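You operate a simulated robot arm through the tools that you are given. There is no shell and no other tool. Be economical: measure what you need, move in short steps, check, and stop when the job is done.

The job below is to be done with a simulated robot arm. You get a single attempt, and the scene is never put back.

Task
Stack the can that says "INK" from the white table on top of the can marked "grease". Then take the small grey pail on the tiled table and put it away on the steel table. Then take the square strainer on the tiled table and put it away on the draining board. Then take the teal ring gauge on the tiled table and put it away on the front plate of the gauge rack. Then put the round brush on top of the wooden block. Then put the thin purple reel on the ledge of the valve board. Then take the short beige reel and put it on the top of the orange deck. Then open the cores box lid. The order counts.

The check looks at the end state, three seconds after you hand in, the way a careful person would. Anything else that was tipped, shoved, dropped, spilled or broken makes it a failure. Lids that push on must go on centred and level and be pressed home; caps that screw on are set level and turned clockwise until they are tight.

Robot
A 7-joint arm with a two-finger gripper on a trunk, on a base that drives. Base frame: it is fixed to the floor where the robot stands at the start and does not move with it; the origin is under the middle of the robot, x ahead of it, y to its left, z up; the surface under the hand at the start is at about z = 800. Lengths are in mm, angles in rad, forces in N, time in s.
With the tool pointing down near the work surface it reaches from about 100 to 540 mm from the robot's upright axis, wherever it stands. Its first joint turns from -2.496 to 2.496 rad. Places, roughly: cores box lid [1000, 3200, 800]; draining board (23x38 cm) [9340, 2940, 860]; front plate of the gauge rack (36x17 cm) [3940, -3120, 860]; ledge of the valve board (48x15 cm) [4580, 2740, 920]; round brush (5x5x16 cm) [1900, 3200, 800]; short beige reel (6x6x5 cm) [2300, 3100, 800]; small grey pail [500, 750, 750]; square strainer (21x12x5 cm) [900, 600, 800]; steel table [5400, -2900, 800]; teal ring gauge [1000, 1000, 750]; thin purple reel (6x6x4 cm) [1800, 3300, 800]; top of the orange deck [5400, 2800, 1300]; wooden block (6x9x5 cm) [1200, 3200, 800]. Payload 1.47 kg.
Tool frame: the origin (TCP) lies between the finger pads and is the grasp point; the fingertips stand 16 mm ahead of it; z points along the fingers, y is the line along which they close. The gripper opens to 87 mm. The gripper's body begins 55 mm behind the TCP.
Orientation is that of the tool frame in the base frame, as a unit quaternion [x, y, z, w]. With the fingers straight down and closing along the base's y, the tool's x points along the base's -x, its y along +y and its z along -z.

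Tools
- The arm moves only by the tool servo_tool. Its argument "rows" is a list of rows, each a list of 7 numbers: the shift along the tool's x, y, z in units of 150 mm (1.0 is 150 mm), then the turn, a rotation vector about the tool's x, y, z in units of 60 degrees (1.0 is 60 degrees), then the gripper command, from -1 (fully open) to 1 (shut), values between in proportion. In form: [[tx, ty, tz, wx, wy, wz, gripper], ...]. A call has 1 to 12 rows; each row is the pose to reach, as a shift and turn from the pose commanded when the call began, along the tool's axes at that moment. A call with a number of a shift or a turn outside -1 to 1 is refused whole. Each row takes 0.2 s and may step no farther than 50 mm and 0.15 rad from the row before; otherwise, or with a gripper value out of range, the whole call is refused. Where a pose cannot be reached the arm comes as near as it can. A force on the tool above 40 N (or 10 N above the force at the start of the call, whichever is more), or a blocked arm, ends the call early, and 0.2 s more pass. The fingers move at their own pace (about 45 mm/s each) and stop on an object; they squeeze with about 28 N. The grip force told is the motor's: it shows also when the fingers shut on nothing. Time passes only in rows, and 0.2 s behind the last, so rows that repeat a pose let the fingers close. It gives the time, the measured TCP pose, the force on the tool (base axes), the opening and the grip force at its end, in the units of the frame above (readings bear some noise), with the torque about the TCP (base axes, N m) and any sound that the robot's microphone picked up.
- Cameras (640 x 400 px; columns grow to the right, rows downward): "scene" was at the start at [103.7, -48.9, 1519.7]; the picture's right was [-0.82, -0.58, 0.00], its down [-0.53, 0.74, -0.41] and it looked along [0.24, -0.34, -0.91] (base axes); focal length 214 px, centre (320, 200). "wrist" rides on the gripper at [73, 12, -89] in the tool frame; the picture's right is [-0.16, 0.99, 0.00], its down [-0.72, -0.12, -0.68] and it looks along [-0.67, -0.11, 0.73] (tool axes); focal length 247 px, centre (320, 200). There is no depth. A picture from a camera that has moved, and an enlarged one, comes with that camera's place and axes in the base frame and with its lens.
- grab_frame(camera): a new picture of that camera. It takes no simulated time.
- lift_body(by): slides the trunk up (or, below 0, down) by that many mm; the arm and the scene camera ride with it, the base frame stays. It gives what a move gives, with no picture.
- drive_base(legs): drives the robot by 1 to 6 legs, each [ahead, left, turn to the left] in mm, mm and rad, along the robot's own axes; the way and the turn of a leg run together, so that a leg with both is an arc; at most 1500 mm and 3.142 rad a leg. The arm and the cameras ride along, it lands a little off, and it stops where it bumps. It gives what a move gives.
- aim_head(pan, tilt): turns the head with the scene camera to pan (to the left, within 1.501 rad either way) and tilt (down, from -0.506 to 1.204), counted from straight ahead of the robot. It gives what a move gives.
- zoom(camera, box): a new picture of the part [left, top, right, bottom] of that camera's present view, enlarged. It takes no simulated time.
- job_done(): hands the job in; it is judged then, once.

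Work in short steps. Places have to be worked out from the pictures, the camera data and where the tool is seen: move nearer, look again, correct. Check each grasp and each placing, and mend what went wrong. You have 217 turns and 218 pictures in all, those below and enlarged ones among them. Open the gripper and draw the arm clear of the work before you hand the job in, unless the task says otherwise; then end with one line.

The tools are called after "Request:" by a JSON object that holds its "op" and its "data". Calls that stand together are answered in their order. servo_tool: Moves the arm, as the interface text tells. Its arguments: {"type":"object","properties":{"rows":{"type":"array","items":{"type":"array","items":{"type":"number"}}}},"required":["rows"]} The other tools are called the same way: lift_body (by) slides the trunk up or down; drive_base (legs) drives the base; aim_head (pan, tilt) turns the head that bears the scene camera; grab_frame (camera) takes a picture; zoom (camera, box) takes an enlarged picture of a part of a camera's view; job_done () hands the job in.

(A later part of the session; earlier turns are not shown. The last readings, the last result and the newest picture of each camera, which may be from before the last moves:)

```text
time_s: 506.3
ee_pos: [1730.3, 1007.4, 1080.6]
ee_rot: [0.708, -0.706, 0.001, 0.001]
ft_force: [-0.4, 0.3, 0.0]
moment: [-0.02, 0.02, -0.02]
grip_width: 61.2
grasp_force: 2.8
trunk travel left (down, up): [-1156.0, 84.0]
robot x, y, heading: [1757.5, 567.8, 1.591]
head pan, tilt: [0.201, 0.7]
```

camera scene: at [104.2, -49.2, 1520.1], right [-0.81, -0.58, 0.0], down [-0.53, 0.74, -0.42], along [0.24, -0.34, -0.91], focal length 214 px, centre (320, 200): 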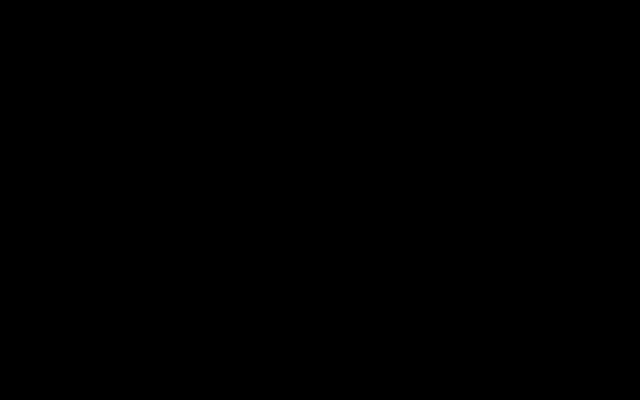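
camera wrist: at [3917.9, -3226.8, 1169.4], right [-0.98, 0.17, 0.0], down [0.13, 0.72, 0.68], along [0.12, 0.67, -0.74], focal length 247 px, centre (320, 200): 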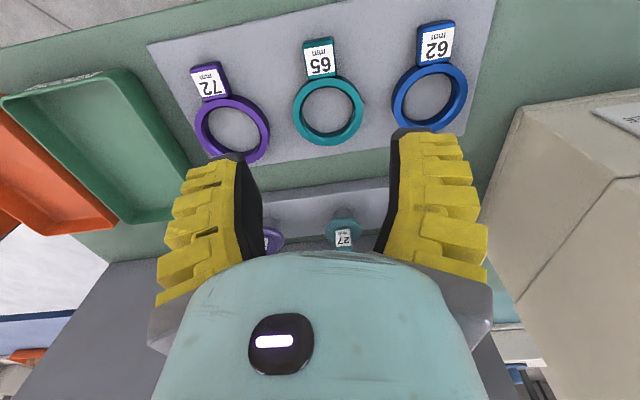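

Request:
{"op": "drive_base", "data": {"legs": [[0, 0, -0.02], [1450, 0, 0]]}}

Request:
{"op": "servo_tool", "data": {"rows": [[0, 0, 0, 0, -0.14, 0, -1], [0, 0, 0, 0, -0.28, 0, -1], [0, 0, 0, 0, -0.42, 0, -1], [0, 0, 0, 0, -0.5, 0, -1]]}}

Request:
{"op": "grab_frame", "data": {"camera": "wrist"}}

```text
time_s: 513.9
ee_pos: [1768.3, 2463.4, 1080.8]
ee_rot: [-0.693, 0.721, -0.002, -0.001]
ft_force: [0.0, -0.1, -0.7]
moment: [0.01, -0.03, -0.02]
grip_width: 61.6
grasp_force: 4.0
trunk travel left (down, up): [-1156.0, 84.0]
robot x, y, heading: [1774.1, 2021.1, 1.546]
head pan, tilt: [0.201, 0.7]
```

```text
time_s: 514.9
ee_pos: [1768.2, 2464.2, 1080.6]
ee_rot: [-0.669, 0.697, 0.179, 0.186]
ft_force: [0.3, 0.6, -0.4]
moment: [-0.04, -0.03, 0.02]
grip_width: 86.9
grasp_force: 0.1
trunk travel left (down, up): [-1156.0, 84.0]
robot x, y, heading: [1770.8, 2018.7, 1.55]
head pan, tilt: [0.201, 0.7]
```

```text
123 pictures are left
camera wrist: at [1752.2, 2357.0, 1121.0], right [-0.98, 0.18, 0.08], down [0.13, 0.28, 0.95], along [0.15, 0.94, -0.3], focal length 247 px, centre (320, 200)
```

wrist: 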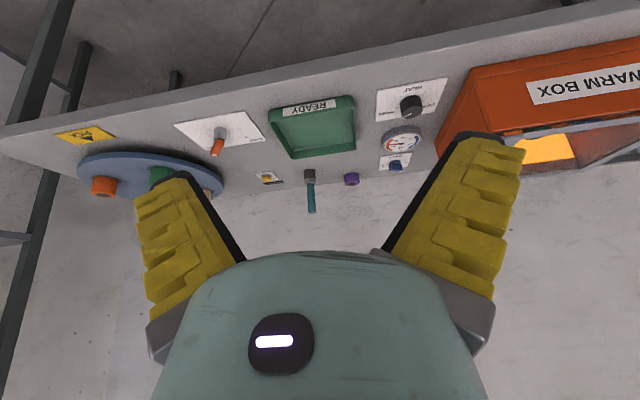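

Request:
{"op": "zoom", "data": {"camera": "wrist", "box": [50, 80, 450, 230]}}

Request:
{"op": "zoom", "data": {"camera": "wrist", "box": [240, 140, 440, 240]}}

```text
1.60 times, centred on (250, 155) of wrist
camera zoom: at [1752.2, 2357.0, 1121.0], right [-0.98, 0.18, 0.08], down [0.13, 0.28, 0.95], along [0.15, 0.94, -0.3], focal length 395 px, centre (432, 272)
```

zoom: 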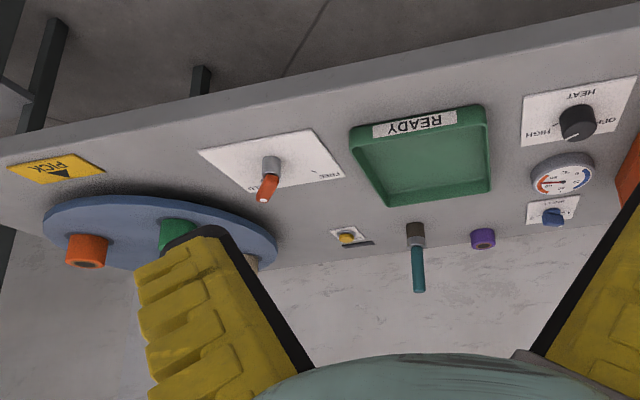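

```text
3.20 times, centred on (340, 190) of wrist
camera zoom: at [1752.2, 2357.0, 1121.0], right [-0.98, 0.18, 0.08], down [0.13, 0.28, 0.95], along [0.15, 0.94, -0.3], focal length 790 px, centre (256, 232)
```

zoom: 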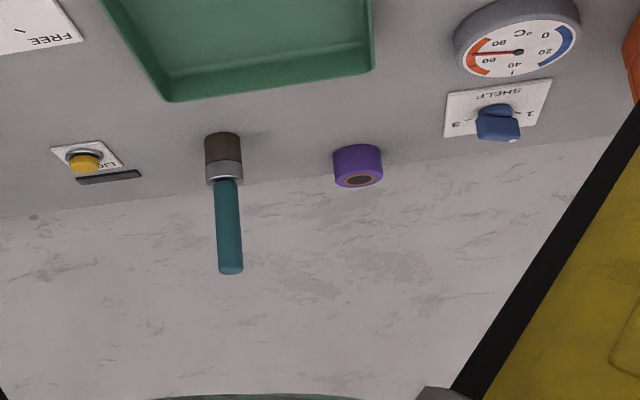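

I see the brush standing (≈(1890, 3075)), purple reel (≈(1762, 3155)), a turntable with reels at left, the WARM BOX at right. Straighten the hand and approach for a view from above.

Request:
{"op": "servo_tool", "data": {"rows": [[0, 0, 0, 0, 0.14, 0, -1], [0, 0, 0, 0, 0.28, 0, -1], [0, 0, 0, 0, 0.42, 0, -1], [0, 0, 0, 0, 0.5, 0, -1]]}}

Request:
{"op": "lift_body", "data": {"by": 75}}

Request:
{"op": "drive_base", "data": {"legs": [[0, -100, 0.02], [470, 0, 0]]}}

Request:
{"op": "grab_frame", "data": {"camera": "wrist"}}

```text
time_s: 515.9
ee_pos: [1767.0, 2463.6, 1080.3]
ee_rot: [-0.694, 0.72, -0.004, -0.002]
ft_force: [0.9, 0.4, 0.6]
moment: [0.01, 0.03, -0.01]
grip_width: 86.7
grasp_force: 0.1
trunk travel left (down, up): [-1156.0, 84.0]
robot x, y, heading: [1775.5, 2021.0, 1.548]
head pan, tilt: [0.201, 0.7]
```

```text
time_s: 517.0
ee_pos: [1767.4, 2463.0, 1154.4]
ee_rot: [-0.693, 0.72, -0.002, -0.001]
ft_force: [-0.1, -0.6, 0.1]
moment: [-0.01, 0.0, -0.02]
grip_width: 86.9
grasp_force: 0.1
trunk travel left (down, up): [-1231.0, 9.0]
robot x, y, heading: [1773.9, 2020.8, 1.545]
head pan, tilt: [0.201, 0.7]
```

```text
time_s: 520.6
ee_pos: [1861.3, 2937.2, 1154.8]
ee_rot: [-0.7, 0.715, -0.001, -0.001]
ft_force: [0.3, -0.7, -1.0]
moment: [-0.01, 0.06, 0.02]
grip_width: 87.0
grasp_force: 0.1
trunk travel left (down, up): [-1231.0, 9.0]
robot x, y, heading: [1871.6, 2494.8, 1.563]
head pan, tilt: [0.201, 0.7]
```

```text
120 pictures are left
camera wrist: at [1848.3, 2865.6, 1244.3], right [-0.98, 0.18, 0.0], down [0.13, 0.72, 0.68], along [0.12, 0.67, -0.74], focal length 247 px, centre (320, 200)
```

wrist: 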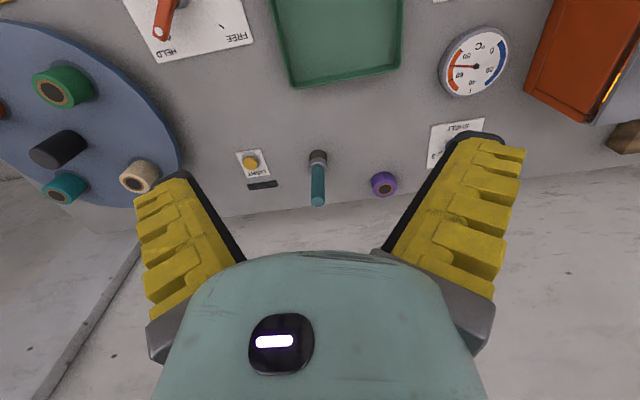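

Triangulated: table top z≈740; brush at about (1911, 3195), tip z≈896. Drive nearer.

Request:
{"op": "drive_base", "data": {"legs": [[0, -48, 0.008], [225, 0, 0]]}}

Request:
{"op": "grab_frame", "data": {"camera": "wrist"}}

```text
time_s: 522.8
ee_pos: [1908.2, 3162.4, 1155.4]
ee_rot: [-0.701, 0.713, -0.002, 0.0]
ft_force: [-0.5, 0.3, -0.8]
moment: [-0.01, -0.01, 0.02]
grip_width: 87.1
grasp_force: 0.1
trunk travel left (down, up): [-1231.0, 9.0]
robot x, y, heading: [1919.9, 2717.0, 1.568]
head pan, tilt: [0.201, 0.7]
```

```text
119 pictures are left
camera wrist: at [1894.8, 3089.6, 1244.2], right [-0.98, 0.17, 0.0], down [0.13, 0.72, 0.68], along [0.12, 0.67, -0.74], focal length 247 px, centre (320, 200)
```

wrist: 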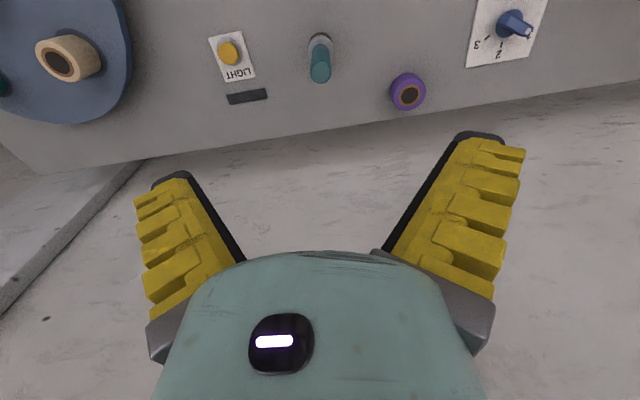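

Request:
{"op": "zoom", "data": {"camera": "wrist", "box": [200, 0, 460, 130]}}

```text
2.46 times, centred on (330, 65) of wrist
camera zoom: at [1894.8, 3089.6, 1244.2], right [-0.98, 0.17, 0.0], down [0.13, 0.72, 0.68], along [0.12, 0.67, -0.74], focal length 608 px, centre (295, 532)
```

zoom: 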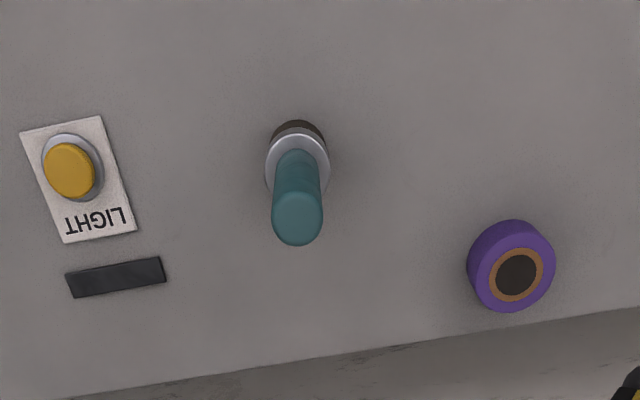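

Brush axis at about (1912, 3183). Align and descend.

Request:
{"op": "servo_tool", "data": {"rows": [[-0.14, -0.02, 0, 0, 0, 0, -1]]}}

Request:
{"op": "lift_body", "data": {"by": -215}}

Request:
{"op": "grab_frame", "data": {"camera": "wrist"}}

```text
time_s: 523.2
ee_pos: [1911.5, 3181.8, 1158.0]
ee_rot: [-0.701, 0.713, -0.003, 0.0]
ft_force: [0.3, -0.8, 0.9]
moment: [-0.01, 0.03, -0.05]
grip_width: 87.0
grasp_force: 0.2
out of reach, approached as far as the arm can: row 1
trunk travel left (down, up): [-1231.0, 9.0]
robot x, y, heading: [1925.9, 2714.8, 1.57]
head pan, tilt: [0.201, 0.7]
```

```text
time_s: 525.5
ee_pos: [1912.0, 3181.9, 943.4]
ee_rot: [-0.702, 0.713, -0.002, -0.001]
ft_force: [-0.2, -0.3, -0.4]
moment: [-0.01, -0.02, 0.01]
grip_width: 87.0
grasp_force: 0.1
trunk travel left (down, up): [-1016.0, 224.0]
robot x, y, heading: [1921.1, 2720.0, 1.569]
head pan, tilt: [0.201, 0.7]
```

```text
117 pictures are left
camera wrist: at [1898.0, 3109.1, 1032.9], right [-0.98, 0.17, 0.0], down [0.13, 0.72, 0.68], along [0.12, 0.67, -0.74], focal length 247 px, centre (320, 200)
```

wrist: 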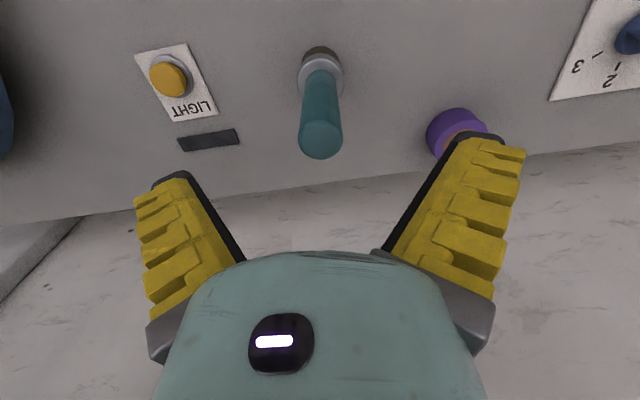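

Aligned. Lower 78 mm, grip, and lift.

Request:
{"op": "lift_body", "data": {"by": -78}}

Request:
{"op": "servo_tool", "data": {"rows": [[0, 0, 0, 0, 0, 0, 0], [0, 0, 0, 0, 0, 0, 1], [0, 0, 0, 0, 0, 0, 1], [0, 0, 0, 0, 0, 0, 1], [0, 0, 0, 0, 0, 0, 1], [0, 0, 0, 0, 0, 0, 1]]}}

Request:
{"op": "lift_body", "data": {"by": 150}}

Request:
{"op": "grab_frame", "data": {"camera": "wrist"}}

```text
time_s: 526.6
ee_pos: [1911.6, 3182.7, 865.3]
ee_rot: [-0.701, 0.713, -0.002, 0.0]
ft_force: [-0.8, -0.2, 0.2]
moment: [-0.05, 0.01, 0.01]
grip_width: 87.1
grasp_force: 0.0
trunk travel left (down, up): [-938.0, 302.0]
robot x, y, heading: [1924.2, 2716.0, 1.572]
head pan, tilt: [0.201, 0.7]
```

```text
time_s: 528.0
ee_pos: [1911.0, 3182.8, 866.0]
ee_rot: [-0.702, 0.712, -0.001, -0.001]
ft_force: [-0.4, -0.5, 9.6]
moment: [0.22, 0.01, 0.01]
grip_width: 20.4
grasp_force: 28.2
trunk travel left (down, up): [-938.0, 302.0]
robot x, y, heading: [1926.6, 2720.4, 1.568]
head pan, tilt: [0.201, 0.7]
```

```text
time_s: 529.8
ee_pos: [1909.9, 3181.0, 1014.6]
ee_rot: [-0.702, 0.712, -0.001, -0.001]
ft_force: [-0.1, 1.0, -0.3]
moment: [0.0, 0.0, 0.03]
grip_width: 14.7
grasp_force: 27.7
trunk travel left (down, up): [-1088.0, 152.0]
robot x, y, heading: [1924.0, 2717.5, 1.564]
head pan, tilt: [0.201, 0.7]
```

```text
116 pictures are left
camera wrist: at [1898.1, 3108.9, 1104.8], right [-0.98, 0.17, 0.0], down [0.13, 0.72, 0.68], along [0.12, 0.67, -0.74], focal length 247 px, centre (320, 200)
```

wrist: 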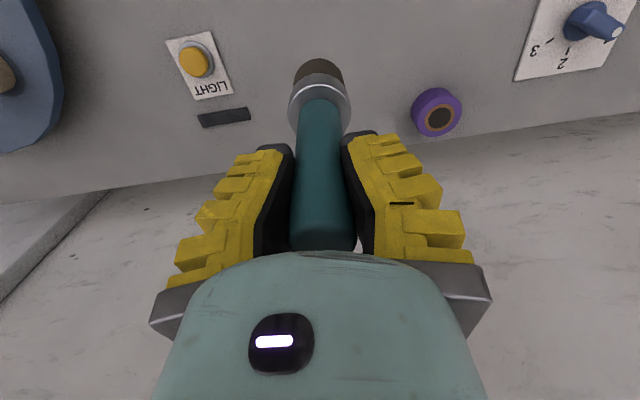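

Brush held. Raise fully, back off, and go west to look for the wooden block.

Request:
{"op": "lift_body", "data": {"by": 145}}

Request:
{"op": "drive_base", "data": {"legs": [[-550, 0, 0], [0, 620, 0]]}}

Request:
{"op": "grab_frame", "data": {"camera": "wrist"}}

```text
time_s: 531.5
ee_pos: [1910.9, 3180.3, 1160.6]
ee_rot: [-0.702, 0.713, -0.002, -0.001]
ft_force: [0.4, -0.7, -0.9]
moment: [0.04, 0.01, -0.01]
grip_width: 14.9
grasp_force: 27.5
trunk travel left (down, up): [-1233.0, 7.0]
robot x, y, heading: [1922.2, 2718.7, 1.566]
head pan, tilt: [0.201, 0.7]
```

```text
time_s: 537.8
ee_pos: [1280.0, 2622.5, 1161.0]
ee_rot: [0.711, -0.703, 0.002, 0.001]
ft_force: [0.5, -0.8, -0.8]
moment: [0.01, 0.03, -0.03]
grip_width: 14.7
grasp_force: 28.0
trunk travel left (down, up): [-1233.0, 7.0]
robot x, y, heading: [1302.9, 2160.5, 1.598]
head pan, tilt: [0.201, 0.7]
```

```text
115 pictures are left
camera wrist: at [1268.0, 2551.0, 1249.8], right [-0.99, 0.15, 0.0], down [0.11, 0.73, 0.68], along [0.1, 0.67, -0.74], focal length 247 px, centre (320, 200)
```

wrist: 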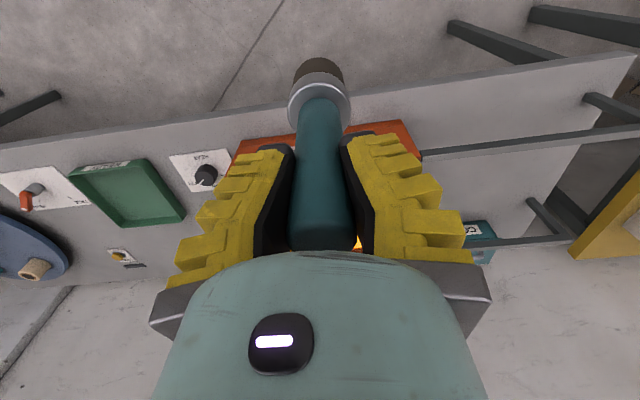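

Request:
{"op": "drive_base", "data": {"legs": [[-100, 450, -0.027]]}}

Request:
{"op": "grab_frame", "data": {"camera": "wrist"}}

```text
time_s: 540.5
ee_pos: [843.1, 2517.9, 1159.9]
ee_rot: [-0.699, 0.715, -0.002, -0.001]
ft_force: [0.6, -0.3, -1.0]
moment: [0.0, 0.03, 0.02]
grip_width: 14.0
grasp_force: 27.9
trunk travel left (down, up): [-1233.0, 7.0]
robot x, y, heading: [853.6, 2053.7, 1.565]
head pan, tilt: [0.201, 0.7]
```

```text
114 pictures are left
camera wrist: at [829.8, 2446.5, 1249.8], right [-0.98, 0.18, 0.0], down [0.13, 0.72, 0.68], along [0.12, 0.67, -0.74], focal length 247 px, centre (320, 200)
```

wrist: 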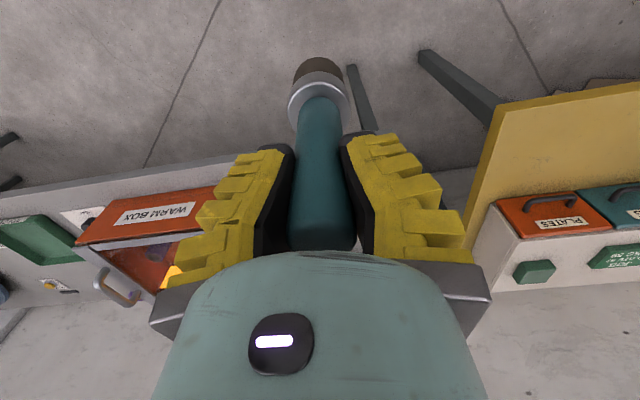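

The middle is hidden behind my gripper. I go forward here so the region (1000–1250, 3200) appears at left.

Request:
{"op": "drive_base", "data": {"legs": [[430, 0, 0]]}}

Request:
{"op": "grab_frame", "data": {"camera": "wrist"}}

```text
time_s: 543.2
ee_pos: [843.9, 2952.9, 1161.1]
ee_rot: [-0.7, 0.714, -0.002, 0.0]
ft_force: [-0.3, -0.1, -1.7]
moment: [0.02, -0.01, 0.0]
grip_width: 13.6
grasp_force: 28.0
trunk travel left (down, up): [-1233.0, 7.0]
robot x, y, heading: [852.0, 2489.5, 1.562]
head pan, tilt: [0.201, 0.7]
```

```text
113 pictures are left
camera wrist: at [831.3, 2880.5, 1249.8], right [-0.98, 0.18, 0.0], down [0.13, 0.72, 0.68], along [0.12, 0.67, -0.74], focal length 247 px, centre (320, 200)
```

wrist: 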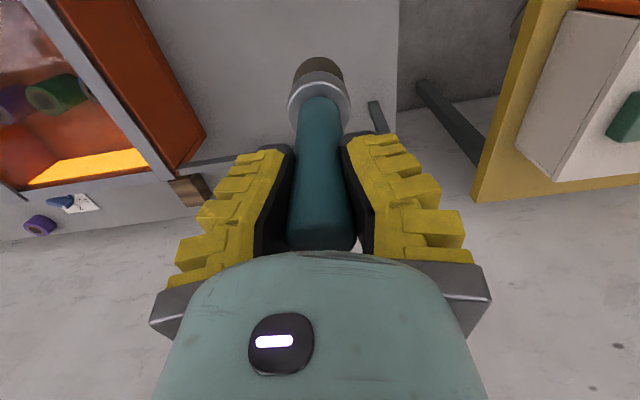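

Request:
{"op": "zoom", "data": {"camera": "wrist", "box": [100, 80, 300, 260]}}

```text
2.22 times, centred on (200, 170) of wrist
camera zoom: at [831.3, 2880.5, 1249.8], right [-0.98, 0.18, 0.0], down [0.13, 0.72, 0.68], along [0.12, 0.67, -0.74], focal length 549 px, centre (587, 267)
```

zoom: 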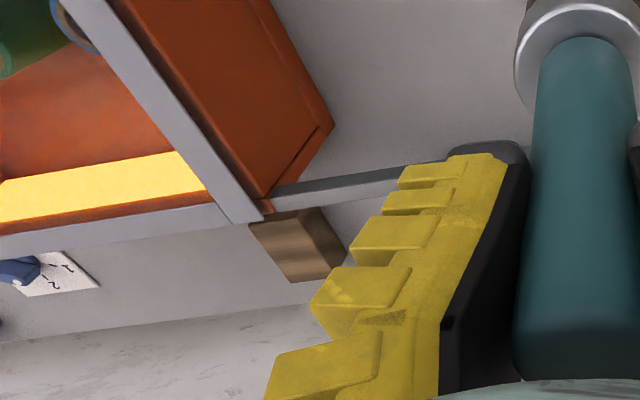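

A wooden block is behind the warm box (box top z≈870). There's also some rail at z≈866. I bring the hand above that area (brush bottom ~1034, clear) to look down.

Request:
{"op": "drive_base", "data": {"legs": [[0, -270, 0], [170, 0, 0]]}}

Request:
{"op": "grab_frame", "data": {"camera": "wrist"}}

```text
time_s: 546.1
ee_pos: [1113.3, 3119.1, 1160.2]
ee_rot: [-0.702, 0.712, -0.003, -0.001]
ft_force: [0.4, 0.7, -1.2]
moment: [-0.02, -0.01, 0.03]
grip_width: 13.7
grasp_force: 28.4
trunk travel left (down, up): [-1233.0, 7.0]
robot x, y, heading: [1125.7, 2659.7, 1.568]
head pan, tilt: [0.201, 0.7]
```

```text
111 pictures are left
camera wrist: at [1100.8, 3046.9, 1249.8], right [-0.99, 0.17, 0.0], down [0.12, 0.73, 0.68], along [0.12, 0.67, -0.74], focal length 247 px, centre (320, 200)
```

wrist: 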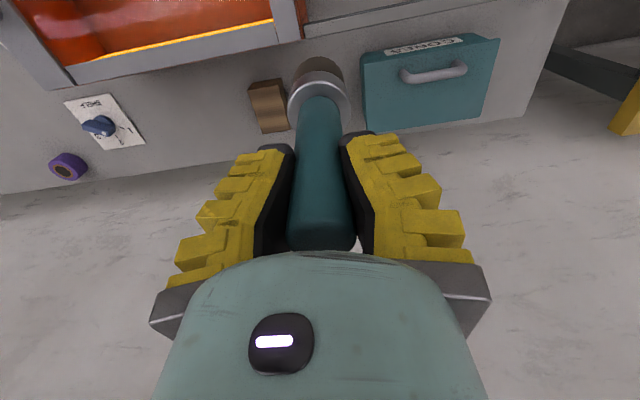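

Request:
{"op": "zoom", "data": {"camera": "wrist", "box": [210, 50, 350, 150]}}

```text
4.00 times, centred on (280, 100) of wrist
camera zoom: at [1100.8, 3046.9, 1249.8], right [-0.99, 0.17, 0.0], down [0.12, 0.73, 0.68], along [0.12, 0.67, -0.74], focal length 988 px, centre (480, 600)
```

zoom: 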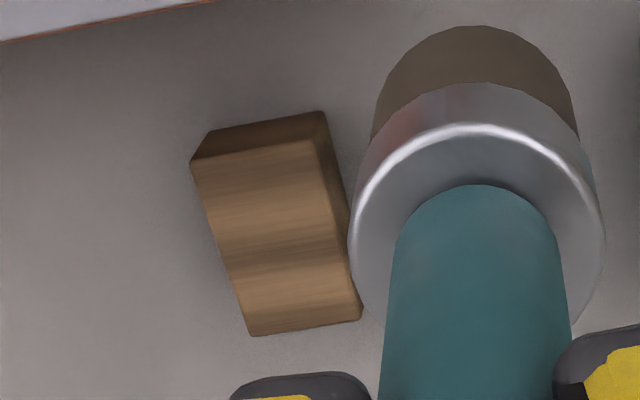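

Block top centre ≈ (1229, 3218) (z≈790). I move over it, staying high, then lower part way to compare.

Request:
{"op": "drive_base", "data": {"legs": [[0, -113, 0], [97, 0, 0]]}}

Request:
{"op": "lift_body", "data": {"by": -160}}

Request:
{"op": "grab_frame", "data": {"camera": "wrist"}}

```text
time_s: 548.1
ee_pos: [1225.2, 3215.2, 1160.5]
ee_rot: [-0.702, 0.712, -0.002, -0.001]
ft_force: [0.8, -0.1, -1.2]
moment: [0.02, 0.0, -0.01]
grip_width: 13.5
grasp_force: 28.4
trunk travel left (down, up): [-1233.0, 7.0]
robot x, y, heading: [1237.5, 2752.8, 1.57]
head pan, tilt: [0.201, 0.7]
```

```text
time_s: 549.9
ee_pos: [1226.0, 3215.0, 1001.2]
ee_rot: [-0.703, 0.712, -0.002, -0.001]
ft_force: [-0.1, -0.9, -0.4]
moment: [0.01, 0.0, 0.03]
grip_width: 13.7
grasp_force: 27.9
trunk travel left (down, up): [-1073.0, 167.0]
robot x, y, heading: [1236.3, 2754.3, 1.572]
head pan, tilt: [0.201, 0.7]
```

```text
109 pictures are left
camera wrist: at [1212.7, 3144.0, 1089.8], right [-0.99, 0.17, 0.0], down [0.12, 0.73, 0.68], along [0.12, 0.67, -0.74], focal length 247 px, centre (320, 200)
```

wrist: 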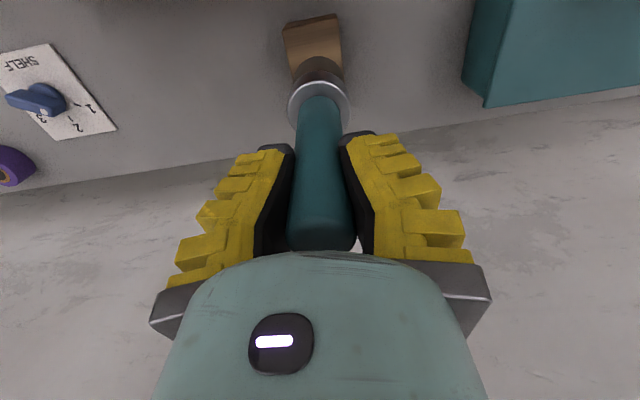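

Request:
{"op": "zoom", "data": {"camera": "wrist", "box": [240, 0, 400, 110]}}

```text
3.64 times, centred on (320, 55) of wrist
camera zoom: at [1212.7, 3144.0, 1089.8], right [-0.99, 0.17, 0.0], down [0.12, 0.73, 0.68], along [0.12, 0.67, -0.74], focal length 898 px, centre (320, 727)
```

zoom: 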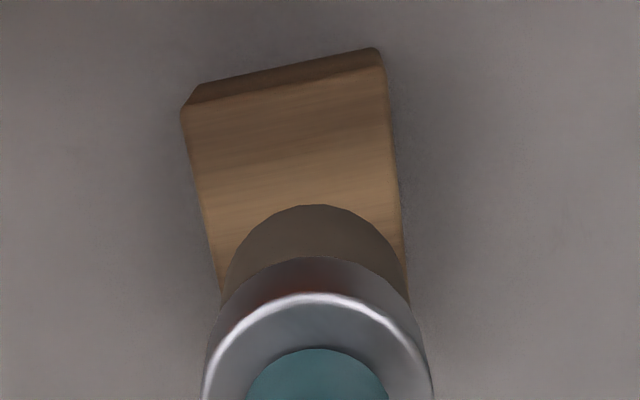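

Triangulated block top: x 1203–1261, y 3181–3271, z≈780. Shift to its centre (1232, 3226) and lower to ~25 mm above.

Request:
{"op": "servo_tool", "data": {"rows": [[-0.07, -0.04, 0, 0, 0, 0, 1], [-0.07, -0.04, 0, 0, 0, 0, 1]]}}

Request:
{"op": "lift_body", "data": {"by": -60}}

Request:
{"op": "grab_frame", "data": {"camera": "wrist"}}

```text
time_s: 550.5
ee_pos: [1231.5, 3224.3, 1005.2]
ee_rot: [-0.701, 0.713, -0.002, -0.002]
ft_force: [-0.9, -0.6, -0.1]
moment: [0.04, 0.02, -0.03]
grip_width: 13.9
grasp_force: 28.2
out of reach, approached as far as the arm can: row 1, 2
trunk travel left (down, up): [-1073.0, 167.0]
robot x, y, heading: [1236.9, 2756.9, 1.569]
head pan, tilt: [0.201, 0.7]
```

```text
time_s: 551.5
ee_pos: [1231.2, 3224.6, 943.2]
ee_rot: [-0.702, 0.712, -0.003, -0.001]
ft_force: [0.2, -0.5, -0.6]
moment: [-0.01, 0.04, 0.02]
grip_width: 13.5
grasp_force: 27.9
trunk travel left (down, up): [-1013.0, 227.0]
robot x, y, heading: [1237.9, 2754.8, 1.571]
head pan, tilt: [0.201, 0.7]
```

```text
107 pictures are left
camera wrist: at [1218.7, 3153.1, 1033.9], right [-0.99, 0.17, 0.0], down [0.12, 0.73, 0.68], along [0.12, 0.67, -0.74], focal length 247 px, centre (320, 200)
```

wrist: 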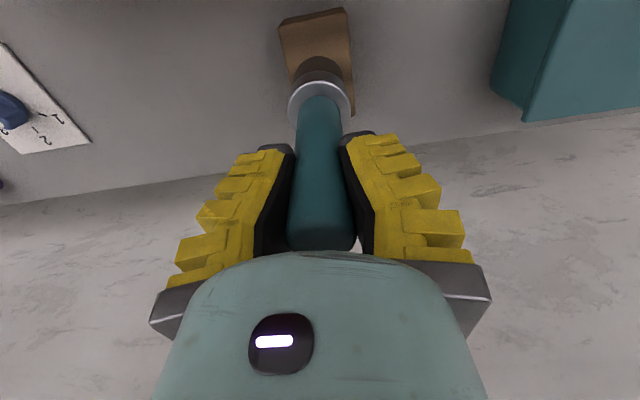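

Request:
{"op": "lift_body", "data": {"by": -20}}

Request:
{"op": "zoom", "data": {"camera": "wrist", "box": [240, 0, 400, 110]}}

```text
time_s: 552.2
ee_pos: [1231.7, 3224.7, 923.9]
ee_rot: [-0.702, 0.712, -0.004, -0.001]
ft_force: [0.0, 0.1, 0.2]
moment: [0.03, -0.01, -0.01]
grip_width: 13.5
grasp_force: 27.6
trunk travel left (down, up): [-993.0, 247.0]
robot x, y, heading: [1235.8, 2754.9, 1.57]
head pan, tilt: [0.201, 0.7]
```

```text
3.64 times, centred on (320, 55) of wrist
camera zoom: at [1218.8, 3153.1, 1013.9], right [-0.98, 0.17, 0.0], down [0.12, 0.73, 0.68], along [0.12, 0.67, -0.74], focal length 898 px, centre (320, 727)
```

zoom: 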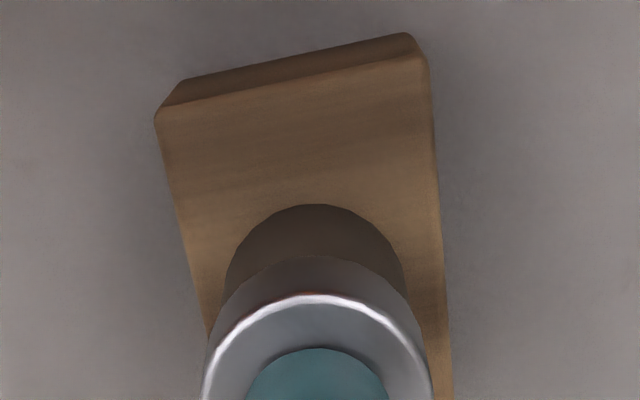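

Centred. Lower to contact.

Request:
{"op": "lift_body", "data": {"by": -6}}

Request:
{"op": "lift_body", "data": {"by": -4}}

Request:
{"op": "lift_body", "data": {"by": -3}}

```text
time_s: 552.7
ee_pos: [1230.7, 3224.9, 917.9]
ee_rot: [-0.702, 0.712, -0.003, -0.001]
ft_force: [0.5, 0.3, -1.2]
moment: [-0.02, 0.0, 0.01]
grip_width: 13.4
grasp_force: 27.8
trunk travel left (down, up): [-987.0, 253.0]
robot x, y, heading: [1240.2, 2756.1, 1.571]
head pan, tilt: [0.201, 0.7]
```

```text
time_s: 553.3
ee_pos: [1232.1, 3224.6, 915.2]
ee_rot: [-0.702, 0.712, -0.003, 0.0]
ft_force: [0.1, 0.8, -0.6]
moment: [0.02, 0.02, 0.05]
grip_width: 13.5
grasp_force: 28.0
trunk travel left (down, up): [-983.0, 257.0]
robot x, y, heading: [1238.5, 2757.4, 1.571]
head pan, tilt: [0.201, 0.7]
```

```text
time_s: 553.8
ee_pos: [1231.8, 3223.6, 912.1]
ee_rot: [-0.703, 0.712, -0.004, -0.001]
ft_force: [0.4, -2.8, 15.5]
moment: [-0.21, 0.0, -0.01]
grip_width: 15.1
grasp_force: 28.2
trunk travel left (down, up): [-980.0, 260.0]
robot x, y, heading: [1237.1, 2753.6, 1.574]
head pan, tilt: [0.201, 0.7]
```

Contact. Ease up 1 mm, open, and lift straight.

Request:
{"op": "lift_body", "data": {"by": 1}}

Request:
{"op": "servo_tool", "data": {"rows": [[0, 0, 0, 0, 0, 0, 0.5], [0, 0, 0, 0, 0, 0, -0.5], [0, 0, 0, 0, 0, 0, -1], [0, 0, 0, 0, 0, 0, -1], [0, 0, 0, 0, 0, 0, -1]]}}

Request:
{"op": "lift_body", "data": {"by": 200}}

Request:
{"op": "grab_frame", "data": {"camera": "wrist"}}

```text
time_s: 554.3
ee_pos: [1231.0, 3224.7, 912.4]
ee_rot: [-0.702, 0.712, -0.003, 0.0]
ft_force: [0.3, 0.5, 1.9]
moment: [0.11, 0.0, -0.02]
grip_width: 14.8
grasp_force: 27.9
trunk travel left (down, up): [-981.0, 259.0]
robot x, y, heading: [1236.0, 2757.2, 1.569]
head pan, tilt: [0.201, 0.7]
```

```text
time_s: 555.5
ee_pos: [1232.5, 3224.4, 911.2]
ee_rot: [-0.702, 0.712, -0.003, 0.0]
ft_force: [0.5, 0.0, -0.5]
moment: [0.01, 0.01, 0.02]
grip_width: 86.9
grasp_force: 0.1
trunk travel left (down, up): [-981.0, 259.0]
robot x, y, heading: [1235.6, 2757.7, 1.568]
head pan, tilt: [0.201, 0.7]
```

```text
time_s: 557.7
ee_pos: [1232.0, 3224.5, 1110.7]
ee_rot: [-0.702, 0.712, -0.004, -0.001]
ft_force: [-0.1, 0.8, -0.9]
moment: [0.01, -0.02, 0.02]
grip_width: 87.0
grasp_force: 0.0
trunk travel left (down, up): [-1181.0, 59.0]
robot x, y, heading: [1237.4, 2756.2, 1.574]
head pan, tilt: [0.201, 0.7]
```

```text
105 pictures are left
camera wrist: at [1218.8, 3153.0, 1201.9], right [-0.98, 0.17, 0.0], down [0.12, 0.73, 0.68], along [0.12, 0.67, -0.74], focal length 247 px, centre (320, 200)
```

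wrist: 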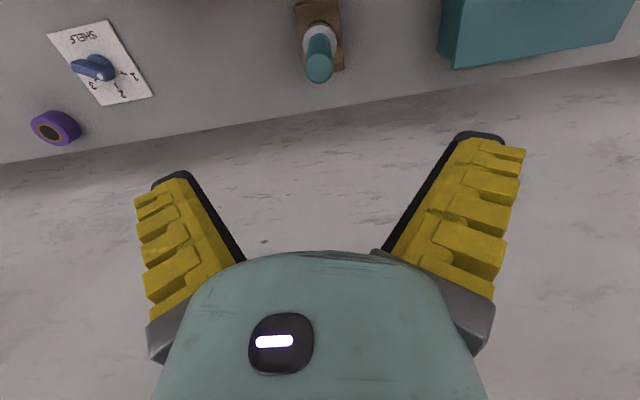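

Brush stands on the block. Next the purple reel at about (1765, 3273): move there.

Request:
{"op": "drive_base", "data": {"legs": [[0, -530, 0], [30, 0, 0]]}}

Request:
{"op": "grab_frame", "data": {"camera": "wrist"}}

```text
time_s: 561.2
ee_pos: [1753.8, 3256.1, 1111.7]
ee_rot: [-0.702, 0.712, -0.003, -0.001]
ft_force: [0.4, 0.7, 0.1]
moment: [-0.01, -0.01, 0.0]
grip_width: 86.9
grasp_force: 0.0
trunk travel left (down, up): [-1181.0, 59.0]
robot x, y, heading: [1757.7, 2784.8, 1.57]
head pan, tilt: [0.201, 0.7]
```

```text
104 pictures are left
camera wrist: at [1741.3, 3183.7, 1201.9], right [-0.99, 0.17, 0.0], down [0.12, 0.73, 0.68], along [0.12, 0.67, -0.74], focal length 247 px, centre (320, 200)
```

wrist: 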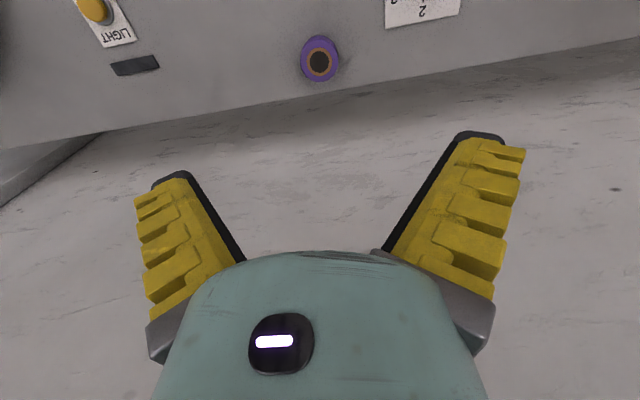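

Reel top centre ≈ (1761, 3283). Nudge, lower and check.

Request:
{"op": "drive_base", "data": {"legs": [[27, -7, 0]]}}

Request:
{"op": "lift_body", "data": {"by": -270}}

Request:
{"op": "grab_frame", "data": {"camera": "wrist"}}

```text
time_s: 562.0
ee_pos: [1760.3, 3282.9, 1112.0]
ee_rot: [-0.703, 0.711, -0.003, 0.0]
ft_force: [-0.6, 0.1, 0.2]
moment: [0.0, -0.02, -0.01]
grip_width: 87.0
grasp_force: 0.0
trunk travel left (down, up): [-1181.0, 59.0]
robot x, y, heading: [1768.1, 2805.9, 1.577]
head pan, tilt: [0.201, 0.7]
```

```text
time_s: 564.7
ee_pos: [1759.8, 3281.6, 842.7]
ee_rot: [-0.703, 0.711, -0.002, -0.001]
ft_force: [0.2, -0.1, -0.7]
moment: [0.03, -0.01, 0.0]
grip_width: 86.9
grasp_force: 0.1
trunk travel left (down, up): [-911.0, 329.0]
robot x, y, heading: [1767.8, 2815.0, 1.571]
head pan, tilt: [0.201, 0.7]
```

```text
103 pictures are left
camera wrist: at [1747.7, 3211.0, 932.0], right [-0.99, 0.17, 0.0], down [0.12, 0.73, 0.68], along [0.12, 0.67, -0.74], focal length 247 px, centre (320, 200)
```

wrist: 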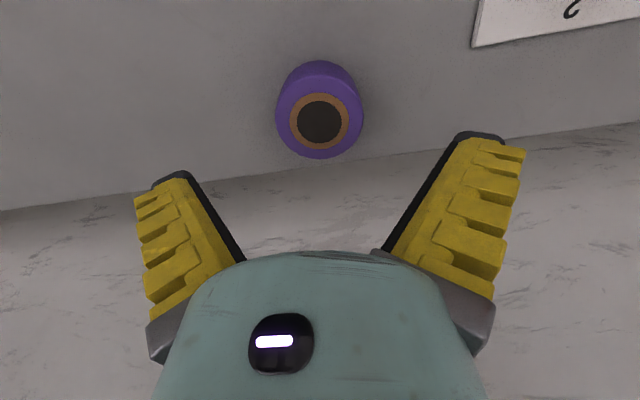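

Aligned (1761, 3283, top 773). Lower 82 mm and grip.

Request:
{"op": "lift_body", "data": {"by": -82}}

Request:
{"op": "servo_tool", "data": {"rows": [[0, 0, 0, 0, 0, 0, 0], [0, 0, 0, 0, 0, 0, 1], [0, 0, 0, 0, 0, 0, 1], [0, 0, 0, 0, 0, 0, 1], [0, 0, 0, 0, 0, 0, 1]]}}

Request:
{"op": "lift_body", "data": {"by": 200}}

Request:
{"op": "grab_frame", "data": {"camera": "wrist"}}

```text
time_s: 565.9
ee_pos: [1759.9, 3283.8, 760.2]
ee_rot: [-0.703, 0.711, -0.003, 0.0]
ft_force: [0.0, 0.2, 0.1]
moment: [-0.02, 0.03, -0.01]
grip_width: 87.0
grasp_force: 0.0
trunk travel left (down, up): [-829.0, 411.0]
robot x, y, heading: [1768.7, 2812.7, 1.571]
head pan, tilt: [0.201, 0.7]
```

```text
time_s: 567.1
ee_pos: [1760.1, 3281.9, 759.7]
ee_rot: [-0.703, 0.712, -0.003, 0.0]
ft_force: [0.7, -0.7, 1.5]
moment: [-0.08, -0.01, -0.02]
grip_width: 56.7
grasp_force: 28.1
trunk travel left (down, up): [-829.0, 411.0]
robot x, y, heading: [1766.3, 2812.1, 1.575]
head pan, tilt: [0.201, 0.7]
```

```text
time_s: 569.3
ee_pos: [1760.9, 3282.6, 959.8]
ee_rot: [-0.702, 0.712, -0.003, -0.001]
ft_force: [0.9, 0.3, 0.1]
moment: [0.02, 0.04, 0.01]
grip_width: 56.6
grasp_force: 27.5
trunk travel left (down, up): [-1029.0, 211.0]
robot x, y, heading: [1768.0, 2814.0, 1.58]
head pan, tilt: [0.201, 0.7]
```

```text
102 pictures are left
camera wrist: at [1747.8, 3210.8, 1049.8], right [-0.99, 0.17, 0.0], down [0.12, 0.73, 0.68], along [0.12, 0.67, -0.74], focal length 247 px, centre (320, 200)
```

wrist: 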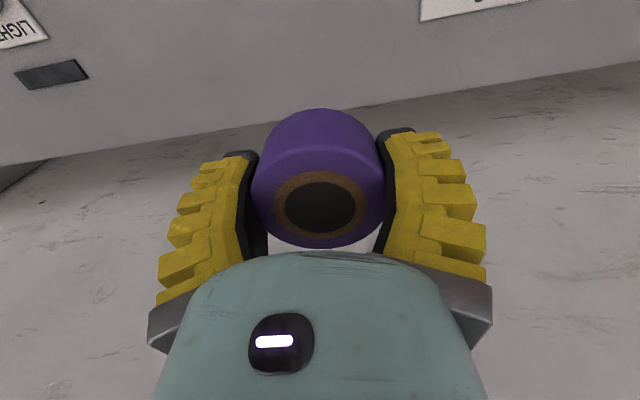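

Held. Raise, back off, drive east to the valve board.

Request:
{"op": "lift_body", "data": {"by": 200}}

Request:
{"op": "drive_base", "data": {"legs": [[-950, 0, 0], [0, -1500, 0], [0, -900, 0]]}}

Request:
{"op": "grab_frame", "data": {"camera": "wrist"}}

```text
time_s: 571.5
ee_pos: [1759.9, 3281.8, 1161.0]
ee_rot: [-0.703, 0.711, -0.003, -0.001]
ft_force: [-0.3, -0.7, -0.6]
moment: [0.01, 0.01, -0.01]
grip_width: 56.5
grasp_force: 28.1
trunk travel left (down, up): [-1229.0, 11.0]
robot x, y, heading: [1773.0, 2813.8, 1.575]
head pan, tilt: [0.201, 0.7]
```

```text
time_s: 587.7
ee_pos: [4162.1, 2255.0, 1161.0]
ee_rot: [-0.689, 0.724, -0.002, -0.002]
ft_force: [-0.4, 0.2, -0.7]
moment: [0.02, -0.01, 0.01]
grip_width: 55.9
grasp_force: 27.7
trunk travel left (down, up): [-1229.0, 11.0]
robot x, y, heading: [4148.9, 1782.7, 1.538]
head pan, tilt: [0.201, 0.7]
```

```text
101 pictures are left
camera wrist: at [4146.3, 2184.2, 1249.9], right [-0.98, 0.21, 0.0], down [0.15, 0.72, 0.68], along [0.14, 0.66, -0.74], focal length 247 px, centre (320, 200)
```

wrist: 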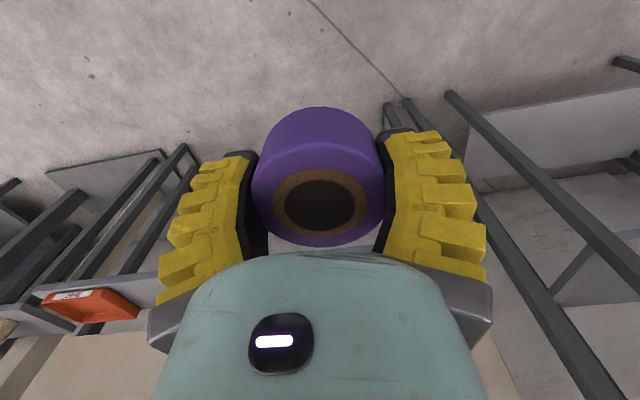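

Request:
{"op": "drive_base", "data": {"legs": [[0, 0, 0.033], [150, 150, 0]]}}

Request:
{"op": "grab_frame", "data": {"camera": "wrist"}}

```text
time_s: 589.7
ee_pos: [3995.7, 2404.1, 1160.8]
ee_rot: [-0.702, 0.712, -0.003, -0.001]
ft_force: [0.0, 0.0, -0.4]
moment: [0.01, -0.03, 0.0]
grip_width: 56.3
grasp_force: 27.4
trunk travel left (down, up): [-1229.0, 11.0]
robot x, y, heading: [4002.2, 1931.1, 1.572]
head pan, tilt: [0.201, 0.7]
```

```text
100 pictures are left
camera wrist: at [3982.4, 2333.1, 1249.8], right [-0.99, 0.17, 0.0], down [0.12, 0.73, 0.68], along [0.12, 0.67, -0.74], focal length 247 px, centre (320, 200)
```

wrist: 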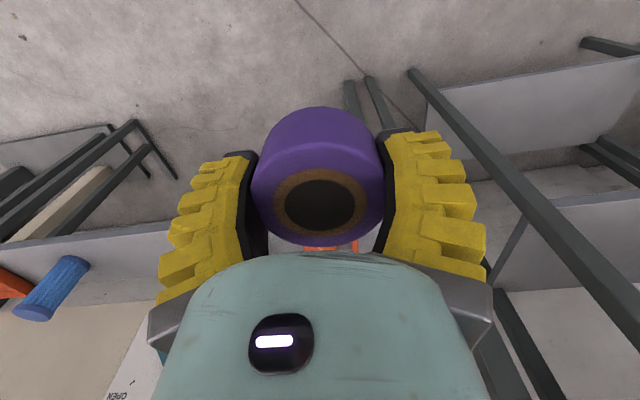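

Request:
{"op": "zoom", "data": {"camera": "wrist", "box": [0, 200, 240, 400]}}

```text
2.00 times, centred on (120, 300) of wrist
camera zoom: at [3982.4, 2333.1, 1249.8], right [-0.99, 0.17, 0.0], down [0.12, 0.73, 0.68], along [0.12, 0.67, -0.74], focal length 494 px, centre (720, 0)
```

zoom: 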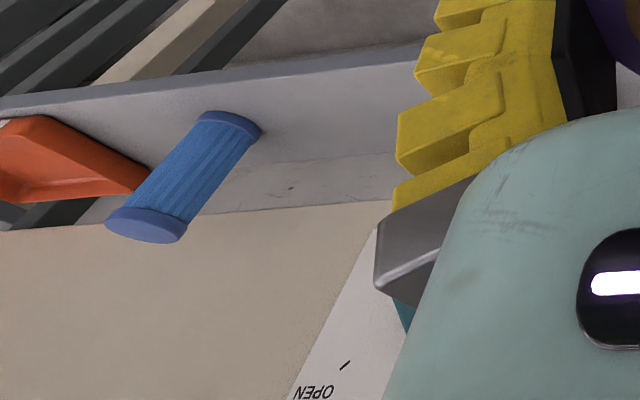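

I move closer to measure the ledge (free part right of the blue reel).

Request:
{"op": "drive_base", "data": {"legs": [[190, -110, 0]]}}

Request:
{"op": "grab_frame", "data": {"camera": "wrist"}}

```text
time_s: 591.4
ee_pos: [4102.3, 2593.9, 1158.9]
ee_rot: [-0.702, 0.712, -0.003, -0.001]
ft_force: [0.0, -0.8, -0.8]
moment: [0.06, 0.0, 0.02]
grip_width: 56.1
grasp_force: 28.1
trunk travel left (down, up): [-1229.0, 11.0]
robot x, y, heading: [4107.1, 2127.4, 1.57]
head pan, tilt: [0.201, 0.7]
```

```text
98 pictures are left
camera wrist: at [4089.5, 2522.5, 1249.8], right [-0.99, 0.17, 0.0], down [0.12, 0.73, 0.68], along [0.12, 0.67, -0.74], focal length 247 px, centre (320, 200)
```

wrist: 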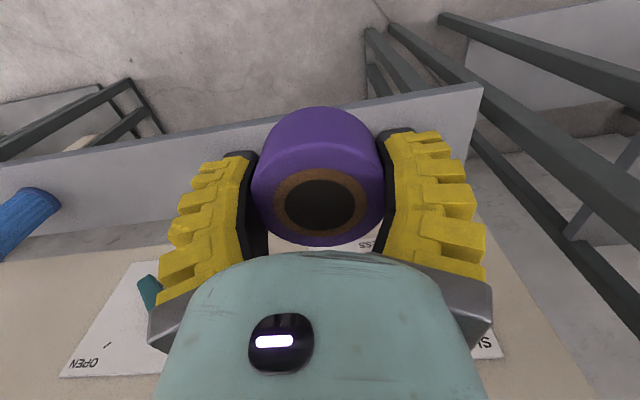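

This surface seems wider than the listed ledge; I back off and pitch the hand for an overview.

Request:
{"op": "drive_base", "data": {"legs": [[-450, 0, 0]]}}

Request:
{"op": "servo_tool", "data": {"rows": [[0, 0, 0, 0, -0.14, 0, 1], [0, 0, 0, 0, -0.28, 0, 1], [0, 0, 0, 0, -0.4, 0, 1]]}}

Request:
{"op": "grab_frame", "data": {"camera": "wrist"}}

```text
time_s: 594.1
ee_pos: [4101.8, 2152.0, 1160.6]
ee_rot: [-0.702, 0.712, -0.003, -0.001]
ft_force: [-0.4, 0.0, -0.7]
moment: [-0.01, 0.0, 0.02]
grip_width: 56.2
grasp_force: 27.5
trunk travel left (down, up): [-1229.0, 11.0]
robot x, y, heading: [4110.5, 1679.4, 1.573]
head pan, tilt: [0.201, 0.7]
```

```text
time_s: 594.9
ee_pos: [4102.8, 2153.8, 1161.4]
ee_rot: [-0.687, 0.696, 0.144, 0.149]
ft_force: [0.0, 0.1, 0.0]
moment: [-0.03, 0.01, -0.01]
grip_width: 56.0
grasp_force: 28.5
trunk travel left (down, up): [-1229.0, 11.0]
robot x, y, heading: [4111.4, 1681.9, 1.572]
head pan, tilt: [0.201, 0.7]
```

```text
97 pictures are left
camera wrist: at [4089.3, 2050.9, 1212.5], right [-0.99, 0.16, 0.06], down [0.12, 0.38, 0.92], along [0.12, 0.91, -0.4], focal length 247 px, centre (320, 200)
```

wrist: 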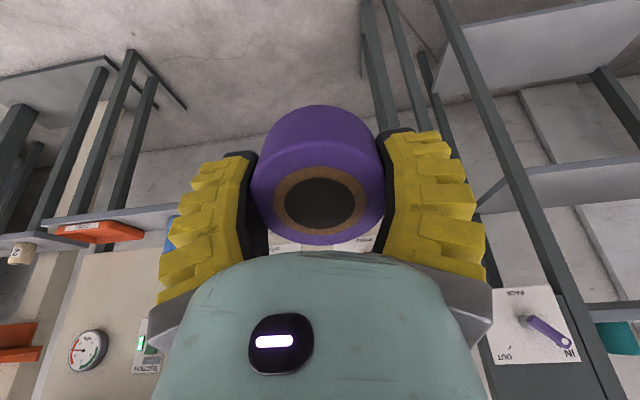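

Request:
{"op": "zoom", "data": {"camera": "wrist", "box": [0, 60, 260, 390]}}

```text
1.21 times, centred on (130, 225) of wrist
camera zoom: at [4089.3, 2050.9, 1212.5], right [-0.99, 0.16, 0.06], down [0.12, 0.38, 0.92], along [0.12, 0.91, -0.4], focal length 299 px, centre (550, 170)
```

zoom: 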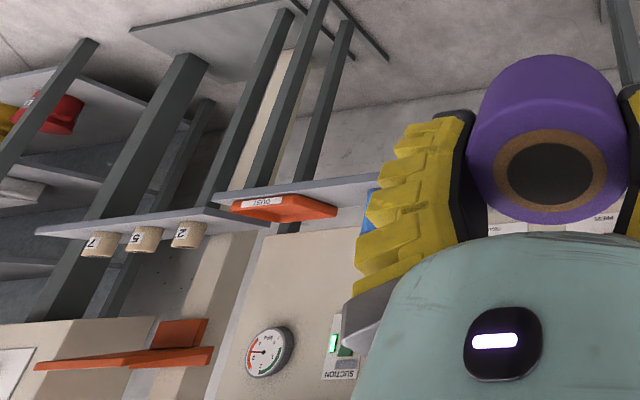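

The ledge (z≈920) at (4580, 2740) bears a blue reel near x≈4600 and a DUST tray; space west of the blue one looks free. I straighten and view it from closer.

Request:
{"op": "servo_tool", "data": {"rows": [[0, 0, 0, 0, 0.14, 0, 1], [0, 0, 0, 0, 0.28, 0, 1], [0, 0, 0, 0, 0.4, 0, 1]]}}

Request:
{"op": "drive_base", "data": {"legs": [[0, -125, 0], [435, 0, 0]]}}

Request:
{"op": "grab_frame", "data": {"camera": "wrist"}}

```text
time_s: 595.7
ee_pos: [4101.4, 2158.5, 1163.3]
ee_rot: [-0.702, 0.712, 0.002, 0.002]
ft_force: [-0.3, 4.4, 1.2]
moment: [-0.32, -0.1, -0.01]
grip_width: 56.0
grasp_force: 27.8
trunk travel left (down, up): [-1229.0, 11.0]
robot x, y, heading: [4111.4, 1683.2, 1.573]
head pan, tilt: [0.201, 0.7]
```

```text
time_s: 599.2
ee_pos: [4222.2, 2585.6, 1160.8]
ee_rot: [-0.704, 0.71, -0.003, 0.0]
ft_force: [0.1, -0.3, 0.3]
moment: [-0.03, 0.0, -0.01]
grip_width: 55.6
grasp_force: 28.2
trunk travel left (down, up): [-1229.0, 11.0]
robot x, y, heading: [4231.8, 2114.2, 1.579]
head pan, tilt: [0.201, 0.7]
```

```text
95 pictures are left
camera wrist: at [4209.4, 2513.7, 1250.2], right [-0.99, 0.17, 0.0], down [0.12, 0.73, 0.68], along [0.11, 0.67, -0.74], focal length 247 px, centre (320, 200)
```

wrist: 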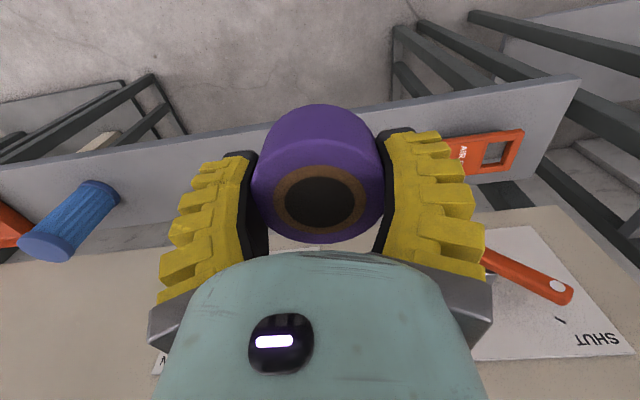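

The ledge is clear around x≈4490 (blue one at ≈4635). Shift right at this distance and look at the board ahead before moving in.

Request:
{"op": "drive_base", "data": {"legs": [[0, -270, -0.008]]}}

Request:
{"op": "grab_frame", "data": {"camera": "wrist"}}

```text
time_s: 601.1
ee_pos: [4490.0, 2586.5, 1160.0]
ee_rot: [-0.704, 0.711, -0.003, -0.002]
ft_force: [-0.2, 0.7, -0.3]
moment: [0.0, 0.0, 0.0]
grip_width: 55.7
grasp_force: 28.0
trunk travel left (down, up): [-1229.0, 11.0]
robot x, y, heading: [4497.4, 2116.7, 1.571]
head pan, tilt: [0.201, 0.7]
```

```text
94 pictures are left
camera wrist: at [4477.3, 2515.4, 1250.2], right [-0.99, 0.17, 0.0], down [0.12, 0.73, 0.68], along [0.12, 0.67, -0.74], focal length 247 px, centre (320, 200)
```

wrist: 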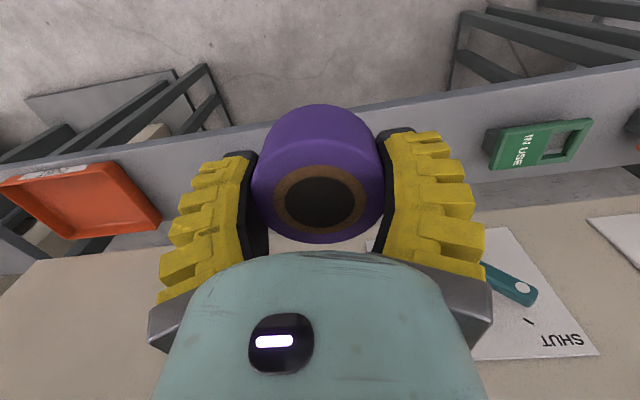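

Tags and levers are away from x≈4490. Move in 138 mm.

Request:
{"op": "drive_base", "data": {"legs": [[136, 0, 0]]}}

Request:
{"op": "grab_frame", "data": {"camera": "wrist"}}

```text
time_s: 602.4
ee_pos: [4488.1, 2722.7, 1160.8]
ee_rot: [-0.705, 0.709, -0.002, -0.001]
ft_force: [-0.4, -0.2, 0.0]
moment: [0.04, 0.02, -0.02]
grip_width: 55.5
grasp_force: 27.4
trunk travel left (down, up): [-1229.0, 11.0]
robot x, y, heading: [4502.3, 2258.0, 1.577]
head pan, tilt: [0.201, 0.7]
```

```text
93 pictures are left
camera wrist: at [4475.5, 2652.2, 1250.2], right [-0.99, 0.17, 0.0], down [0.12, 0.73, 0.68], along [0.11, 0.67, -0.74], focal length 247 px, centre (320, 200)
```

wrist: 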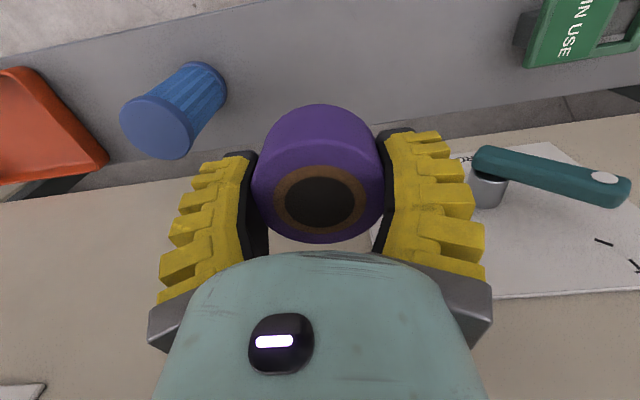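

Clear: blue reel at x≈4630. Lower to just above the ledge.

Request:
{"op": "lift_body", "data": {"by": -180}}

Request:
{"op": "grab_frame", "data": {"camera": "wrist"}}

```text
time_s: 604.4
ee_pos: [4487.3, 2723.2, 979.8]
ee_rot: [-0.705, 0.71, -0.003, -0.002]
ft_force: [0.2, 0.4, -0.4]
moment: [-0.02, 0.01, -0.01]
grip_width: 55.5
grasp_force: 27.7
trunk travel left (down, up): [-1049.0, 191.0]
robot x, y, heading: [4499.7, 2256.3, 1.582]
head pan, tilt: [0.201, 0.7]
```

```text
92 pictures are left
camera wrist: at [4475.5, 2652.3, 1070.2], right [-0.99, 0.17, 0.0], down [0.12, 0.73, 0.68], along [0.11, 0.67, -0.74], focal length 247 px, centre (320, 200)
```

wrist: 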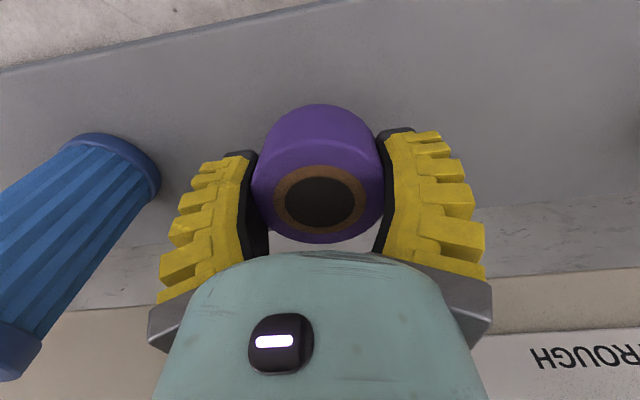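

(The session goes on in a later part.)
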